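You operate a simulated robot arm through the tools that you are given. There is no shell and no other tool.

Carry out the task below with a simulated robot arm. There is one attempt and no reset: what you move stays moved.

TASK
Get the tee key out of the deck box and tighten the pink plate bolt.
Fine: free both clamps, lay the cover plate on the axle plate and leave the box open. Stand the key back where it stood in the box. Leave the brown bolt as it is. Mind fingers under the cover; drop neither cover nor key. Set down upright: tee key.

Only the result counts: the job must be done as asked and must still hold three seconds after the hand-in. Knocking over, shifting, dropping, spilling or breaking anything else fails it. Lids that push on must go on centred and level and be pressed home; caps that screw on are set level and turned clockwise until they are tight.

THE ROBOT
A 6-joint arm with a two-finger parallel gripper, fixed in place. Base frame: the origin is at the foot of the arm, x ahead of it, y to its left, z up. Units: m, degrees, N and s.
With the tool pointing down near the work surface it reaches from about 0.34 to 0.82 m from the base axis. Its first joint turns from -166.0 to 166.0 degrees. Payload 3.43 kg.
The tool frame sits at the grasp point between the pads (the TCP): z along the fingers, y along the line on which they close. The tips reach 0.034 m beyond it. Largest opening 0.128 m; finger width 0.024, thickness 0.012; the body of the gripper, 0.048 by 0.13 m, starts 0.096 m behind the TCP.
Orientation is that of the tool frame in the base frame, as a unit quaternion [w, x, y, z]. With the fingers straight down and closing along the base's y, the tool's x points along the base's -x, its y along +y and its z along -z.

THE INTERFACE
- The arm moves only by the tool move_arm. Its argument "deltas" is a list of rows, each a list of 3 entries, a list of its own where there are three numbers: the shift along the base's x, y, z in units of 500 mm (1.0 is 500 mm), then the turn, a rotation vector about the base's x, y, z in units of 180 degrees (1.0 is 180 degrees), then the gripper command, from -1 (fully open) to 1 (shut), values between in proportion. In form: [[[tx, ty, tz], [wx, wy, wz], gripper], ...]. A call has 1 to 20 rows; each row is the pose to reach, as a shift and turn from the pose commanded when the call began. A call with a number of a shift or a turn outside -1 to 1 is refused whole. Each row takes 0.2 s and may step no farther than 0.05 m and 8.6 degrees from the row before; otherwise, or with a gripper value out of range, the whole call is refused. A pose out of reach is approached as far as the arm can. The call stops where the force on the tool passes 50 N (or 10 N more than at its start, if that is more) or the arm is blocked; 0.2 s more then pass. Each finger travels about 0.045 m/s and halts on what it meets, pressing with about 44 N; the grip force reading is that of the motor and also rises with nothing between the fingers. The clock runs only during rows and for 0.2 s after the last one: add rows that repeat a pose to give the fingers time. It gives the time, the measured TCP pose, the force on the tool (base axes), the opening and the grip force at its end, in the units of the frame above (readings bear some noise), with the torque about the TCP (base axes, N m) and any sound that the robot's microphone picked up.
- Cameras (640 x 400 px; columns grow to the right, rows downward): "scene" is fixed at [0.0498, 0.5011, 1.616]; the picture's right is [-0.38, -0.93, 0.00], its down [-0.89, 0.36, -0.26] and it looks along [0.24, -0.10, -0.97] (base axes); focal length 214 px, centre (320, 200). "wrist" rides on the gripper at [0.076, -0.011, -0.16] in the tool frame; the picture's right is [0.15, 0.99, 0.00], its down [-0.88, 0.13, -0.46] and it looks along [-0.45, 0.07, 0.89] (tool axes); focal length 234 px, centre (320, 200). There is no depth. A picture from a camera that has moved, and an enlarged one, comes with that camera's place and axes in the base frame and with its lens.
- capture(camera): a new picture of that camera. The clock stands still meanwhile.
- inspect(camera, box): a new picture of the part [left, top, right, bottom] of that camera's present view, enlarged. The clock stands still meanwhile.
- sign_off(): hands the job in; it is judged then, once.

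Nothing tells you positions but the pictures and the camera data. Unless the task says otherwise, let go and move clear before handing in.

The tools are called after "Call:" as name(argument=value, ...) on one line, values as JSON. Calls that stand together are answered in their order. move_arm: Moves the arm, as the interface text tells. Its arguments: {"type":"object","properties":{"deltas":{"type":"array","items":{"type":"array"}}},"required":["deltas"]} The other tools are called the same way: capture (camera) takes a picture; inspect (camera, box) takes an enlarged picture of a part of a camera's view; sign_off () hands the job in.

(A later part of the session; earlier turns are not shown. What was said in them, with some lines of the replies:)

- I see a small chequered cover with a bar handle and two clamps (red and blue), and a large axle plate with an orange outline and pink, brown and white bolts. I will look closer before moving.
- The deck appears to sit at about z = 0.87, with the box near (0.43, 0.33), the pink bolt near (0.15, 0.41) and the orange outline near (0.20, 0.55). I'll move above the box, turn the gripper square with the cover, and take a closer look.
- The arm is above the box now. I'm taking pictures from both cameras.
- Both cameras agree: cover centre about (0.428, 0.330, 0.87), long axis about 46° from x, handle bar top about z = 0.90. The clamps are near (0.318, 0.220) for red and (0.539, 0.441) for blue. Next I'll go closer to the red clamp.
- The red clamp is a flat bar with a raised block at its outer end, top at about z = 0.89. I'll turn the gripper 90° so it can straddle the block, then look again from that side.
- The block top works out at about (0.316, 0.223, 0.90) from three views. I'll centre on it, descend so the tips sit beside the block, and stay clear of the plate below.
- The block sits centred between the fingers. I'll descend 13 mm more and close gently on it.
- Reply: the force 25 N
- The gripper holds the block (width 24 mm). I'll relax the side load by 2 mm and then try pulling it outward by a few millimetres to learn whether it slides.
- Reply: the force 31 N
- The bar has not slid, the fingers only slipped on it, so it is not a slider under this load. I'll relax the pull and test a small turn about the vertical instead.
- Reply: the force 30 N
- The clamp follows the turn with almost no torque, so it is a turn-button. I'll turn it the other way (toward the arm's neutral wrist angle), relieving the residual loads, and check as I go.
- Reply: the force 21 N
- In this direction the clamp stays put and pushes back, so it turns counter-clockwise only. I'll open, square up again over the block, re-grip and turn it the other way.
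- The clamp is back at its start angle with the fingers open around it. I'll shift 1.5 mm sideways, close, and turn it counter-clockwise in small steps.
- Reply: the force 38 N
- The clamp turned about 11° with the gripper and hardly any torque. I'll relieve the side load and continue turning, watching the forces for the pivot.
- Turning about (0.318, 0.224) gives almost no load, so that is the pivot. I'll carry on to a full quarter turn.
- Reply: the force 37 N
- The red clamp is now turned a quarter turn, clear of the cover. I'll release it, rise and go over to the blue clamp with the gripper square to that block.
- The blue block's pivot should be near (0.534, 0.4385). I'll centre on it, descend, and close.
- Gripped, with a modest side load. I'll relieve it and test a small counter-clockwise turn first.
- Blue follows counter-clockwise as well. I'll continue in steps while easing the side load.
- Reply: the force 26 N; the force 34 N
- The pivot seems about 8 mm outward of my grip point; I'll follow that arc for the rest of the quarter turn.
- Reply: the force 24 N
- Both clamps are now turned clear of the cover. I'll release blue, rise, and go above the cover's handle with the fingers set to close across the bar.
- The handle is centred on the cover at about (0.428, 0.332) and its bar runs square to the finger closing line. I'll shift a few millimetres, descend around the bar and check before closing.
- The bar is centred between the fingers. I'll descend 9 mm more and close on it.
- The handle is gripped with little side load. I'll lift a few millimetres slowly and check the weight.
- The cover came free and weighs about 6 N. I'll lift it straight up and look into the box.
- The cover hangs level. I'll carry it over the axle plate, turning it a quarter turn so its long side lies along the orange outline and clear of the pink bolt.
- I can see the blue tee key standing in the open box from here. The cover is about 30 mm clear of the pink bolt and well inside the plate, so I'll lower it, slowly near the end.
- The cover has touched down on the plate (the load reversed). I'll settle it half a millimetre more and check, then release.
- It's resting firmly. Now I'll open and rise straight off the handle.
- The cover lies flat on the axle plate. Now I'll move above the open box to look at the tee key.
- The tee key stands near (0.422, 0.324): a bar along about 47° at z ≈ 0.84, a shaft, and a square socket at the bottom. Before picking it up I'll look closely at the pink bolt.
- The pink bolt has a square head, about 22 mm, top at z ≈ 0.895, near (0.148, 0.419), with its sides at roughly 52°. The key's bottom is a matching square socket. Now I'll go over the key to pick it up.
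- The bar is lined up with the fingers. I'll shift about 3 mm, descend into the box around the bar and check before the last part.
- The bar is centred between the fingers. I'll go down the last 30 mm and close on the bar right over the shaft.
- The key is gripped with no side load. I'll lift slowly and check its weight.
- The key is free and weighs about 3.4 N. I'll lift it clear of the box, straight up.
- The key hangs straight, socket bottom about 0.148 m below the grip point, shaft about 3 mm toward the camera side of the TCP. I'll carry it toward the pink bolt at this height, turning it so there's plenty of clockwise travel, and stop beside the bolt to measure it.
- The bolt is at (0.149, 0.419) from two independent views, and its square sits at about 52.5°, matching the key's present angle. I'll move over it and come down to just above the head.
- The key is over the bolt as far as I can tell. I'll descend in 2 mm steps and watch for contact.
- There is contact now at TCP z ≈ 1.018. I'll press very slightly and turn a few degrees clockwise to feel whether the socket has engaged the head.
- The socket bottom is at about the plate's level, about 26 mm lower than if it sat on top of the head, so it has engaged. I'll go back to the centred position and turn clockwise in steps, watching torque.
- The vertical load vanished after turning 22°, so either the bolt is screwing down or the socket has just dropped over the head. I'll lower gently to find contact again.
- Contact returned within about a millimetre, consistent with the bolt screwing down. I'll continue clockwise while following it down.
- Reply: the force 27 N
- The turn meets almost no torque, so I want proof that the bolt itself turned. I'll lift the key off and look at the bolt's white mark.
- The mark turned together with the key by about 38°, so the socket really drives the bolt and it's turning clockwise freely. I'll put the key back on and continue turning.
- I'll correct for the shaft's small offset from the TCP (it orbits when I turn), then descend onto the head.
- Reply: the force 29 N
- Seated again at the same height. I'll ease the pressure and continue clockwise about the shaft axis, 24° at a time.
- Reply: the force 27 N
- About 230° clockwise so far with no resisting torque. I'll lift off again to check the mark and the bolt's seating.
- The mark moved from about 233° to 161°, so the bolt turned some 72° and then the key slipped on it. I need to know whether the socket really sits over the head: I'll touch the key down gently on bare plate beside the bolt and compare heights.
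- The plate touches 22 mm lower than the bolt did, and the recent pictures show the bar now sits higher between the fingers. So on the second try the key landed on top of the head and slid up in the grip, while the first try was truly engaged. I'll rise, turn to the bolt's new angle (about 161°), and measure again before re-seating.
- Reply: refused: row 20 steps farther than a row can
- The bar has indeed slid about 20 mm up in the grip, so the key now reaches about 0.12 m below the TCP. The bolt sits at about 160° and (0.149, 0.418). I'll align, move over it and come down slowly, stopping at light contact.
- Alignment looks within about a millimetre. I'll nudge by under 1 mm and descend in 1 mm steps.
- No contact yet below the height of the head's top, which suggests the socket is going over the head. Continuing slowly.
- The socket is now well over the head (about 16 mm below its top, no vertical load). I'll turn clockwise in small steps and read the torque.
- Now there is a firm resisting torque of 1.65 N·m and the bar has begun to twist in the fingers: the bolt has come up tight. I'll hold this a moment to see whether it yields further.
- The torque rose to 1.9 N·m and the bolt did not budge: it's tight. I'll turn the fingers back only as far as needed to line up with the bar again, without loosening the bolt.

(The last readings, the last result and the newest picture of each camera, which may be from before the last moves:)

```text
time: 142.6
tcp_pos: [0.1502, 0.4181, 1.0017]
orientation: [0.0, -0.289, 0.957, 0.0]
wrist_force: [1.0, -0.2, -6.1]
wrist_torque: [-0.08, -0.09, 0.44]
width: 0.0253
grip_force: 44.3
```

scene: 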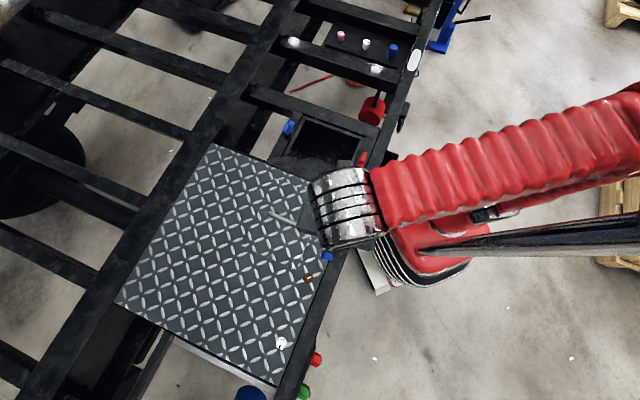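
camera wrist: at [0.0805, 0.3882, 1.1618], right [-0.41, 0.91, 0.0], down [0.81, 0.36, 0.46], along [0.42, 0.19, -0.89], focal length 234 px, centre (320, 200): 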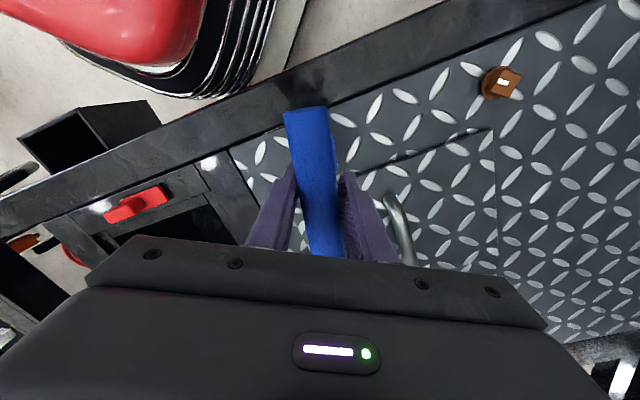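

Call:
move_arm(deltas=[[[0, 0, 0], [0, 0, 0.005], 0.9], [[0, 0, 0], [0, 0, 0.005], 0.9]])

```text
time: 143.2
tcp_pos: [0.1494, 0.4179, 1.0012]
orientation: [-0.001, -0.297, 0.955, 0.001]
wrist_force: [-2.7, -2.9, -0.7]
wrist_torque: [-0.31, 0.34, 0.1]
width: 0.0251
grip_force: 43.9
```

The torque is nearly gone with the fingers flat on the bar. I'll lift the key straight off the bolt.

Call:
move_arm(deltas=[[[0, 0, 0.006], [0, 0, 0], 0.9], [[0, 0, 0.014], [0, 0, 0], 0.9], [[0, 0, 0.024], [0, 0, 0], 0.9], [[0, 0, 0.036], [0, 0, 0], 0.9], [[0, 0, 0.05], [0, 0, 0], 0.9], [[0, 0, 0.05], [0, 0, 0], 0.9]])

```text
time: 144.6
tcp_pos: [0.1491, 0.4182, 1.027]
orientation: [0.001, -0.296, 0.955, 0.001]
wrist_force: [0.9, 0.8, -4.6]
wrist_torque: [-0.01, -0.03, -0.02]
width: 0.0251
grip_force: 44.0
```

Call:
move_arm(deltas=[[[0, 0, 0.04], [0, 0, 0], 0.9], [[0, 0, 0.09], [0, 0, 0], 0.9], [[0.02, 0.02, 0.14], [0, 0, 0], 0.9], [[0.06, 0.058, 0.17], [0, 0, 0], 0.9], [[0.102, 0.096, 0.17], [0, 0, 0], 0.9], [[0.102, 0.096, 0.17], [0, 0, 0], 0.9], [[0.102, 0.096, 0.17], [0, 0, 0], 0.9]])

Call:
capture(camera="wrist")

Call:
inspect(camera="wrist", box=[296, 60, 346, 100])

Call:
inspect(camera="wrist", box=[280, 90, 370, 190])

```text
time: 146.2
tcp_pos: [0.2029, 0.466, 1.1115]
orientation: [-0.001, -0.297, 0.955, 0.0]
wrist_force: [-0.8, 0.2, -3.7]
wrist_torque: [0.01, -0.02, -0.01]
width: 0.0248
grip_force: 43.9
```

```text
taken
camera wrist: at [0.1466, 0.4156, 1.272], right [-0.68, 0.73, 0.0], down [0.65, 0.61, 0.46], along [0.33, 0.31, -0.89], focal length 234 px, centre (320, 200)
```

wrist: 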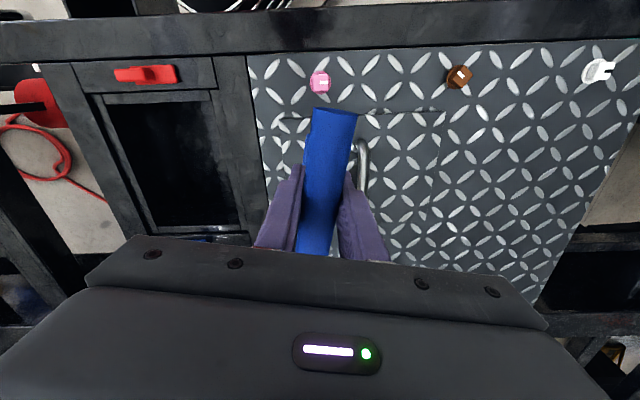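

```text
10.00 times, centred on (321, 80) of wrist
camera zoom: at [0.1466, 0.4156, 1.272], right [-0.68, 0.73, 0.0], down [0.65, 0.61, 0.46], along [0.33, 0.31, -0.89], focal length 2342 px, centre (310, 1400)
```

zoom: 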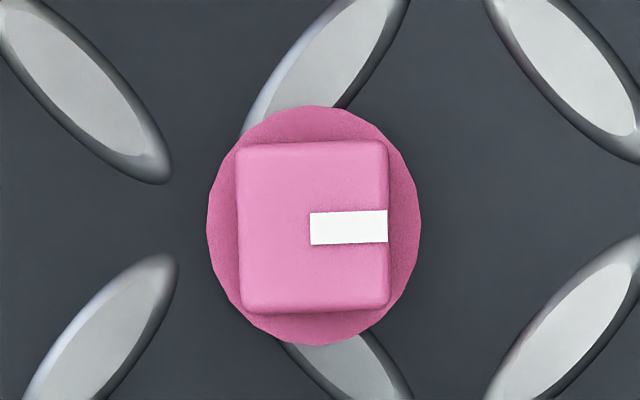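

```text
4.00 times, centred on (325, 140) of wrist
camera zoom: at [0.1466, 0.4156, 1.272], right [-0.68, 0.73, 0.0], down [0.65, 0.61, 0.46], along [0.33, 0.31, -0.89], focal length 937 px, centre (300, 440)
```

zoom: 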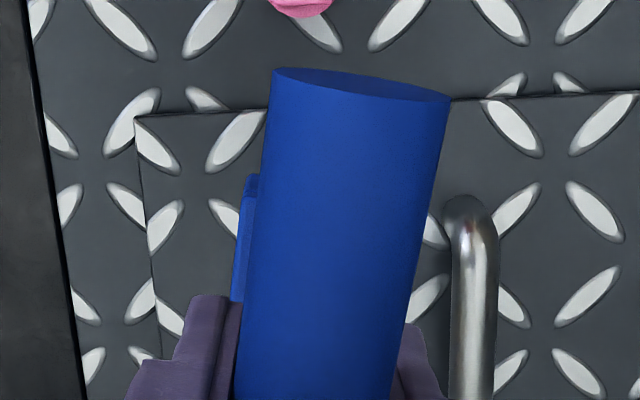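

The bolt's mark now points to about 135°, square with the plate, about 98° clockwise from where it began, and it held 1.9 N·m. Now I'll carry the key back above its place in the box at its original angle.

Call:
move_arm(deltas=[[[0.03, -0.019, 0], [0, 0, 0.01], 0.9], [[0.08, -0.05, 0], [0, 0, 0.025], 0.9], [[0.14, -0.088, 0], [0, 0, 0.04], 0.9], [[0.2, -0.126, 0], [0, 0, 0.055], 0.9], [[0.26, -0.164, 0], [0, 0, 0.0708], 0.9], [[0.32, -0.202, 0], [0, 0, 0.0708], 0.9], [[0.38, -0.24, 0], [0, 0, 0.0708], 0.9], [[0.42, -0.265, 0], [0, 0, 0.0708], 0.9], [[0.443, -0.2796, 0], [0, 0, 0.0708], 0.9], [[0.443, -0.2796, 0], [0, 0, 0.0708], 0.9], [[0.443, -0.2796, 0], [0, 0, 0.0708], 0.9]])

Call:
capture(camera="wrist")

Call:
inspect(camera="scene", box=[310, 85, 370, 140])

Call:
inspect(camera="scene", box=[240, 170, 360, 290])

```text
time: 148.6
tcp_pos: [0.4235, 0.3258, 1.11]
orientation: [0.0, -0.401, 0.916, 0.001]
wrist_force: [0.6, 0.0, -3.6]
wrist_torque: [-0.01, 0.03, -0.01]
width: 0.0252
grip_force: 44.0
```

```text
taken
camera wrist: at [0.3798, 0.2637, 1.2708], right [-0.83, 0.56, 0.0], down [0.5, 0.73, 0.46], along [0.26, 0.38, -0.89], focal length 234 px, centre (320, 200)
```

wrist: 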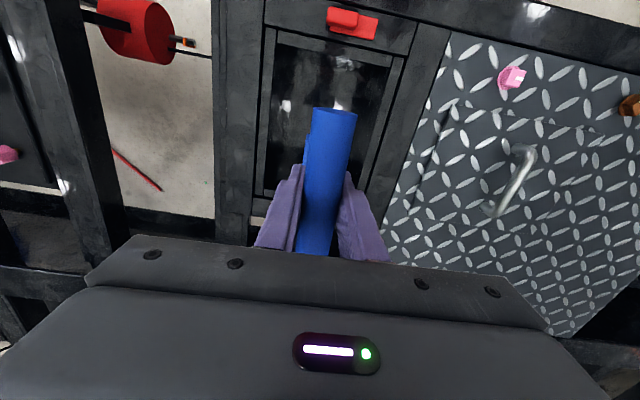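

```text
7.27 times, centred on (340, 112) of scene
camera zoom: at [0.0498, 0.5011, 1.616], right [-0.38, -0.93, 0.0], down [-0.89, 0.36, -0.26], along [0.24, -0.1, -0.97], focal length 1560 px, centre (174, 836)
```

zoom: 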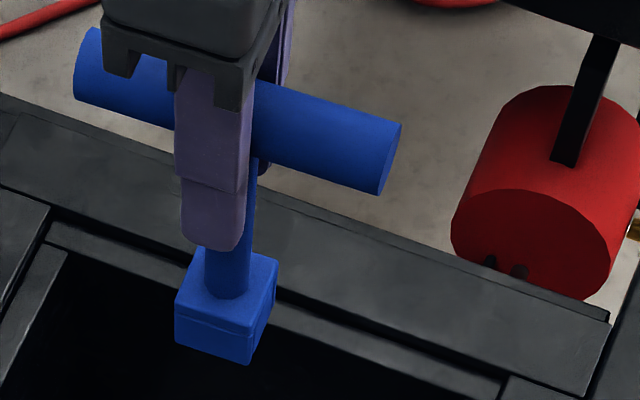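

```text
3.33 times, centred on (300, 230) of scene
camera zoom: at [0.0498, 0.5011, 1.616], right [-0.38, -0.93, 0.0], down [-0.89, 0.36, -0.26], along [0.24, -0.1, -0.97], focal length 715 px, centre (387, 100)
```

zoom: 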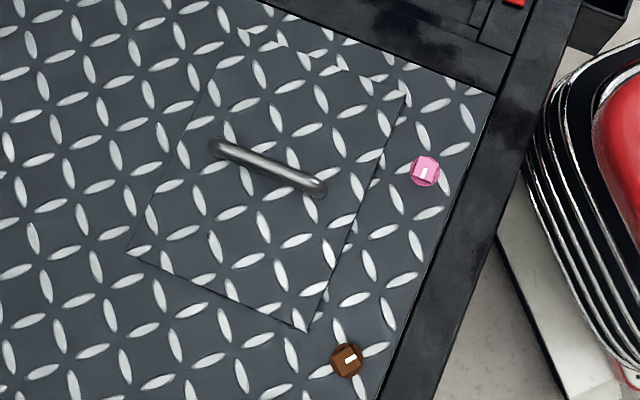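

The key hangs straight over its place. I'll lower it into the box, slowly near the floor (expected contact at TCP z ≈ 0.827).

Call:
move_arm(deltas=[[[0.0024, 0.002, -0.03], [0, 0, 0], 0.9], [[0.0024, 0.002, -0.08], [0, 0, 0], 0.9], [[0.0024, 0.002, -0.14], [0, 0, 0], 0.9], [[0.0024, 0.002, -0.2], [0, 0, 0], 0.9], [[0.0024, 0.002, -0.26], [0, 0, 0], 0.9], [[0.0024, 0.002, -0.32], [0, 0, 0], 0.9], [[0.0024, 0.002, -0.38], [0, 0, 0], 0.9], [[0.0024, 0.002, -0.44], [0, 0, 0], 0.9], [[0.0024, 0.002, -0.49], [0, 0, 0], 0.9], [[0.0024, 0.002, -0.52], [0, 0, 0], 0.9], [[0.0024, 0.002, -0.53], [0, 0, 0], 0.9], [[0.0024, 0.002, -0.53], [0, 0, 0], 0.9]])

Call:
inspect(camera="scene", box=[280, 110, 370, 190])

```text
time: 151.2
tcp_pos: [0.4242, 0.3279, 0.8452]
orientation: [0.001, -0.401, 0.916, 0.002]
wrist_force: [0.2, -0.5, -3.4]
wrist_torque: [-0.01, -0.01, 0.01]
width: 0.0253
grip_force: 44.3
```

```text
5.00 times, centred on (325, 150) of scene
camera zoom: at [0.0498, 0.5011, 1.616], right [-0.38, -0.93, 0.0], down [-0.89, 0.36, -0.26], along [0.24, -0.1, -0.97], focal length 1072 px, centre (295, 450)
```

zoom: 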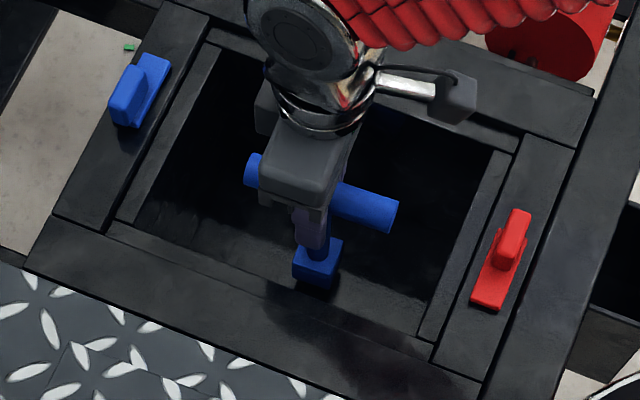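

Call:
move_arm(deltas=[[[0, 0, -0.006], [0, 0, 0], 0.9], [[0, 0, -0.012], [0, 0, 0], 0.9], [[0, 0, -0.018], [0, 0, 0], 0.9], [[0, 0, -0.024], [0, 0, 0], 0.9], [[0, 0, -0.024], [0, 0, 0], 0.9]])

```text
time: 152.4
tcp_pos: [0.4234, 0.3274, 0.8343]
orientation: [-0.001, -0.4, 0.916, 0.0]
wrist_force: [-0.4, -0.1, -3.1]
wrist_torque: [0.01, 0.02, 0.03]
width: 0.0251
grip_force: 44.1
```

Call:
move_arm(deltas=[[[0, 0, -0.002], [0, 0, 0], 0.9], [[0, 0, -0.004], [0, 0, 0], 0.9], [[0, 0, -0.006], [0, 0, 0], 0.9], [[0, 0, -0.006], [0, 0, 0], 0.9]])

```text
time: 153.4
tcp_pos: [0.4247, 0.3274, 0.8303]
orientation: [-0.001, -0.401, 0.916, 0.0]
wrist_force: [0.0, -0.4, -2.4]
wrist_torque: [0.02, 0.0, -0.01]
width: 0.0252
grip_force: 43.9
```

Call:
move_arm(deltas=[[[0, 0, -0.002], [0, 0, 0], 0.9], [[0, 0, -0.004], [0, 0, 0], 0.9], [[0, 0, -0.006], [0, 0, 0], 0.9], [[0, 0, -0.006], [0, 0, 0], 0.9]])

```text
time: 154.4
tcp_pos: [0.4237, 0.3277, 0.8271]
orientation: [-0.001, -0.401, 0.916, 0.001]
wrist_force: [-0.5, -0.5, -4.0]
wrist_torque: [0.01, -0.01, 0.03]
width: 0.0252
grip_force: 43.7
```

Call:
move_arm(deltas=[[[0, 0, -0.001], [0, 0, 0], 0.9], [[0, 0, -0.002], [0, 0, 0], 0.9], [[0, 0, -0.003], [0, 0, 0], 0.9], [[0, 0, -0.003], [0, 0, 0], 0.9]])

```text
time: 155.4
tcp_pos: [0.4234, 0.326, 0.8282]
orientation: [0.0, -0.401, 0.916, 0.001]
wrist_force: [-3.5, -1.0, 22.6]
wrist_torque: [-0.6, 0.51, -0.08]
width: 0.0254
grip_force: 43.7
```

Floor contact at about the expected height. I'll ease the pressure before letting go.

Call:
move_arm(deltas=[[[0, 0, 0.0014], [0, 0, 0], 0.9], [[0, 0, 0.0018], [0, 0, 0], 0.9], [[0, 0, 0.0018], [0, 0, 0], 0.9]])

Call:
capture(camera="wrist")

Call:
inspect(camera="scene", box=[280, 110, 370, 190])

```text
time: 156.2
tcp_pos: [0.4254, 0.3275, 0.827]
orientation: [0.0, -0.4, 0.916, 0.0]
wrist_force: [0.9, 2.6, 9.8]
wrist_torque: [0.01, -0.09, 0.01]
width: 0.0253
grip_force: 44.6
```

```text
taken
camera wrist: at [0.381, 0.2654, 0.9877], right [-0.83, 0.56, 0.0], down [0.5, 0.73, 0.46], along [0.26, 0.38, -0.89], focal length 234 px, centre (320, 200)
```

wrist: 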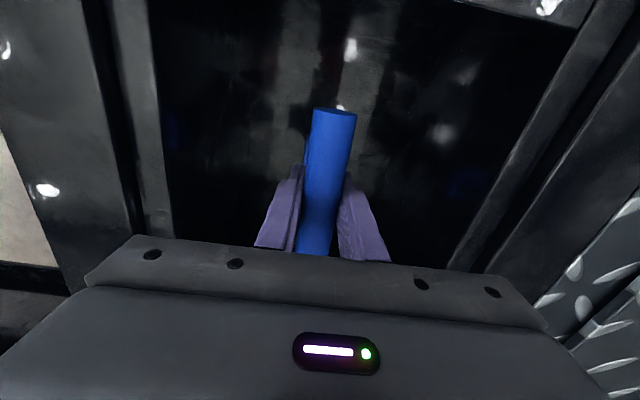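

```text
5.00 times, centred on (325, 150) of scene
camera zoom: at [0.0498, 0.5011, 1.616], right [-0.38, -0.93, 0.0], down [-0.89, 0.36, -0.26], along [0.24, -0.1, -0.97], focal length 1072 px, centre (295, 450)
```

zoom: 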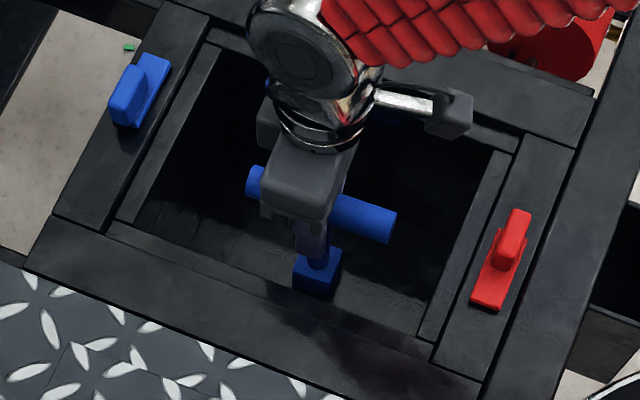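

The forces are small and centred, and the key stands where it stood. I'll open gently and then rise straight up.

Call:
move_arm(deltas=[[[0, 0, 0.0004], [0, 0, 0], 0.55], [[0, 0, 0.0004], [0, 0, 0], 0.4], [[0, 0, 0.0004], [0, 0, 0], 0.2], [[0, 0, 0.0004], [0, 0, 0], 0.06], [[0, 0, 0.0004], [0, 0, 0], 0.06], [[0, 0, 0.0004], [0, 0, 0], 0.06]])

Call:
inspect(camera="wrist", box=[240, 90, 400, 260])

Call:
inspect(camera="scene", box=[280, 110, 370, 190])

```text
time: 157.6
tcp_pos: [0.4254, 0.327, 0.8265]
orientation: [-0.001, -0.401, 0.916, 0.001]
wrist_force: [-0.3, -0.6, 0.8]
wrist_torque: [-0.01, 0.02, 0.0]
width: 0.0606
grip_force: 0.1
```

```text
2.35 times, centred on (320, 175) of wrist
camera zoom: at [0.3815, 0.2652, 0.9879], right [-0.83, 0.56, 0.0], down [0.5, 0.73, 0.46], along [0.26, 0.38, -0.89], focal length 551 px, centre (320, 259)
```

zoom: 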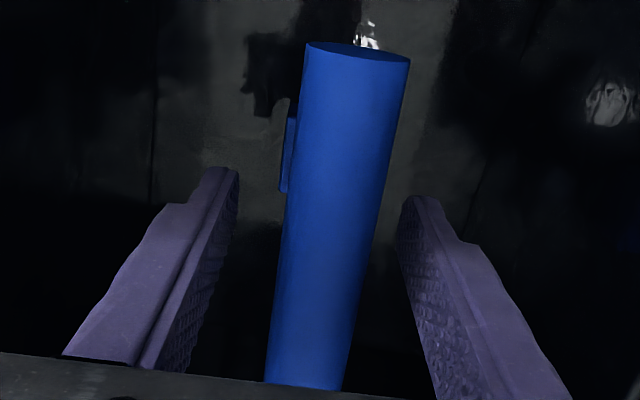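

```text
5.00 times, centred on (325, 150) of scene
camera zoom: at [0.0498, 0.5011, 1.616], right [-0.38, -0.93, 0.0], down [-0.89, 0.36, -0.26], along [0.24, -0.1, -0.97], focal length 1072 px, centre (295, 450)
```

zoom: 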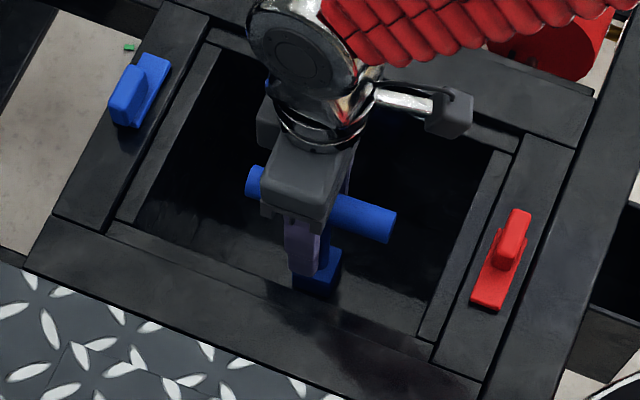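

The key stands free between the open fingers. I'll rise straight up, clear of the box.

Call:
move_arm(deltas=[[[0, 0, 0.02], [0, 0, 0], 0.06], [[0, 0, 0.06], [0, 0, 0], 0.06], [[0, 0, 0.11], [0, 0, 0], 0.06], [[0, 0, 0.17], [0, 0, 0], 0.06], [[0, 0, 0.24], [0, 0, 0], 0.06], [[0, 0, 0.32], [0, 0, 0], 0.06], [[0, 0, 0.4], [0, 0, 0], 0.06], [[0, 0, 0.48], [0, 0, 0], 0.06], [[0, 0, 0.56], [0, 0, 0], 0.06], [[0, 0, 0.6], [0, 0, 0], 0.06], [[0, 0, 0.6], [0, 0, 0], 0.06]])

Call:
capture(camera="wrist")

Call:
inspect(camera="scene", box=[280, 110, 370, 190])

Call:
capture(camera="scene")

```text
time: 160.0
tcp_pos: [0.4238, 0.3266, 1.1266]
orientation: [0.0, -0.401, 0.916, 0.001]
wrist_force: [-0.3, -0.2, 0.7]
wrist_torque: [-0.01, 0.0, 0.01]
width: 0.0603
grip_force: 0.1
```

```text
taken
camera wrist: at [0.3809, 0.2648, 1.2868], right [-0.83, 0.56, 0.0], down [0.5, 0.73, 0.46], along [0.26, 0.38, -0.89], focal length 234 px, centre (320, 200)
```

wrist: 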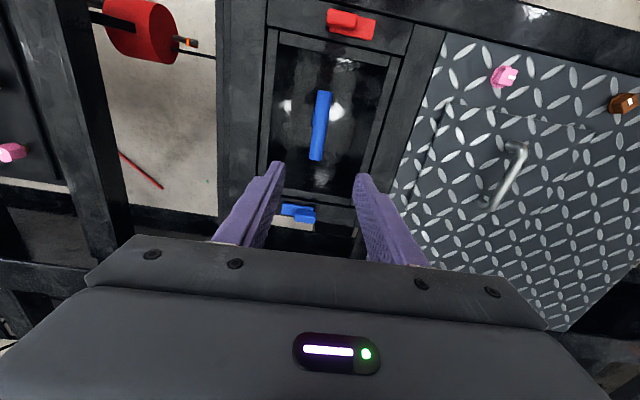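

```text
5.00 times, centred on (325, 150) of scene
camera zoom: at [0.0498, 0.5011, 1.616], right [-0.38, -0.93, 0.0], down [-0.89, 0.36, -0.26], along [0.24, -0.1, -0.97], focal length 1072 px, centre (295, 450)
```

zoom: 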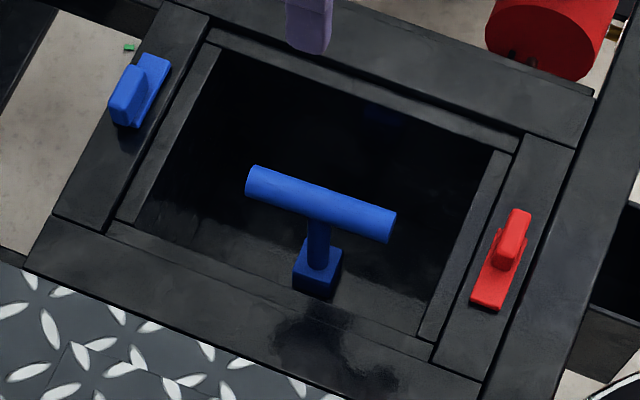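

```text
taken
```

scene: 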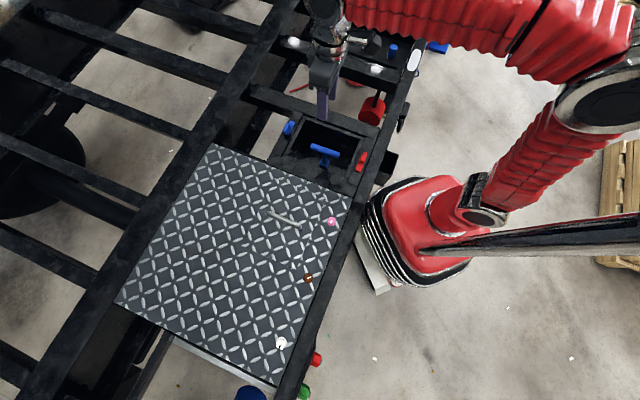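

The tee key stands upright in its place, the box is open, both clamps are turned clear, the cover lies flat on the axle plate and the gripper is clear. One last look at the bolts and cover before handing in.

Call:
inspect(camera="scene", box=[230, 180, 350, 300])

Call:
inspect(camera="wrist", box=[470, 50, 530, 110])

```text
3.33 times, centred on (290, 240) of scene
camera zoom: at [0.0498, 0.5011, 1.616], right [-0.38, -0.93, 0.0], down [-0.89, 0.36, -0.26], along [0.24, -0.1, -0.97], focal length 715 px, centre (420, 67)
```

zoom: 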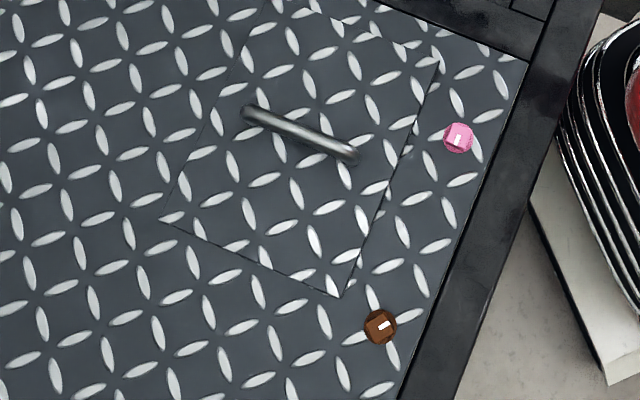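

```text
6.67 times, centred on (500, 80) of wrist
camera zoom: at [0.3809, 0.2648, 1.2868], right [-0.83, 0.56, 0.0], down [0.5, 0.73, 0.46], along [0.26, 0.38, -0.89], focal length 1561 px, centre (-880, 1000)
```

zoom: 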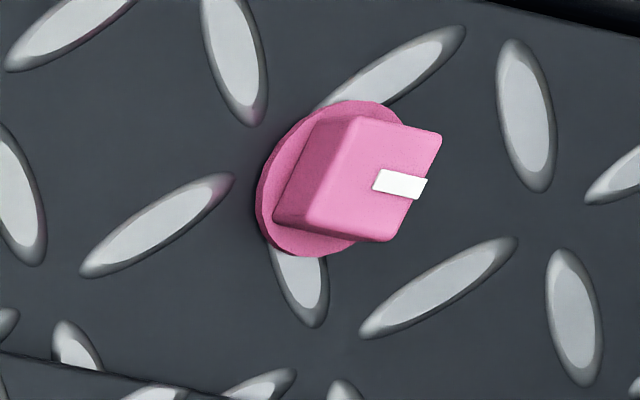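

The pink bolt is tight, its mark pointing the same way as the white bolt's. The brown bolt is untouched, the cover lies flat and the key stands in the open box. I'm handing in.

Call:
sign_off()

```text
The job is handed in.
```

The pink bolt is tight and the tee key is back upright in the open box, where it stood before. I've handed the job in, but I haven't seen the verdict.

- **Clamps and cover:** Both clamps are turned a quarter turn clear. The cover lies flat on the axle plate, over the orange outline and clear of the bolts.
- **Pink bolt:** It turned about 98° clockwise and stopped hard, holding 1.9 N·m without moving. Its mark now points almost the same way as the white bolt's.
- **Key:** On one attempt the key landed on top of the bolt head instead of over it, and slid about 20 mm up in the grip. It was not dropped, and I reseated it properly before tightening. I also touched it lightly on the bare axle plate beside the bolt to check its height. It stands within about 2 mm of its original spot.
- **Brown bolt:** I did not touch it.
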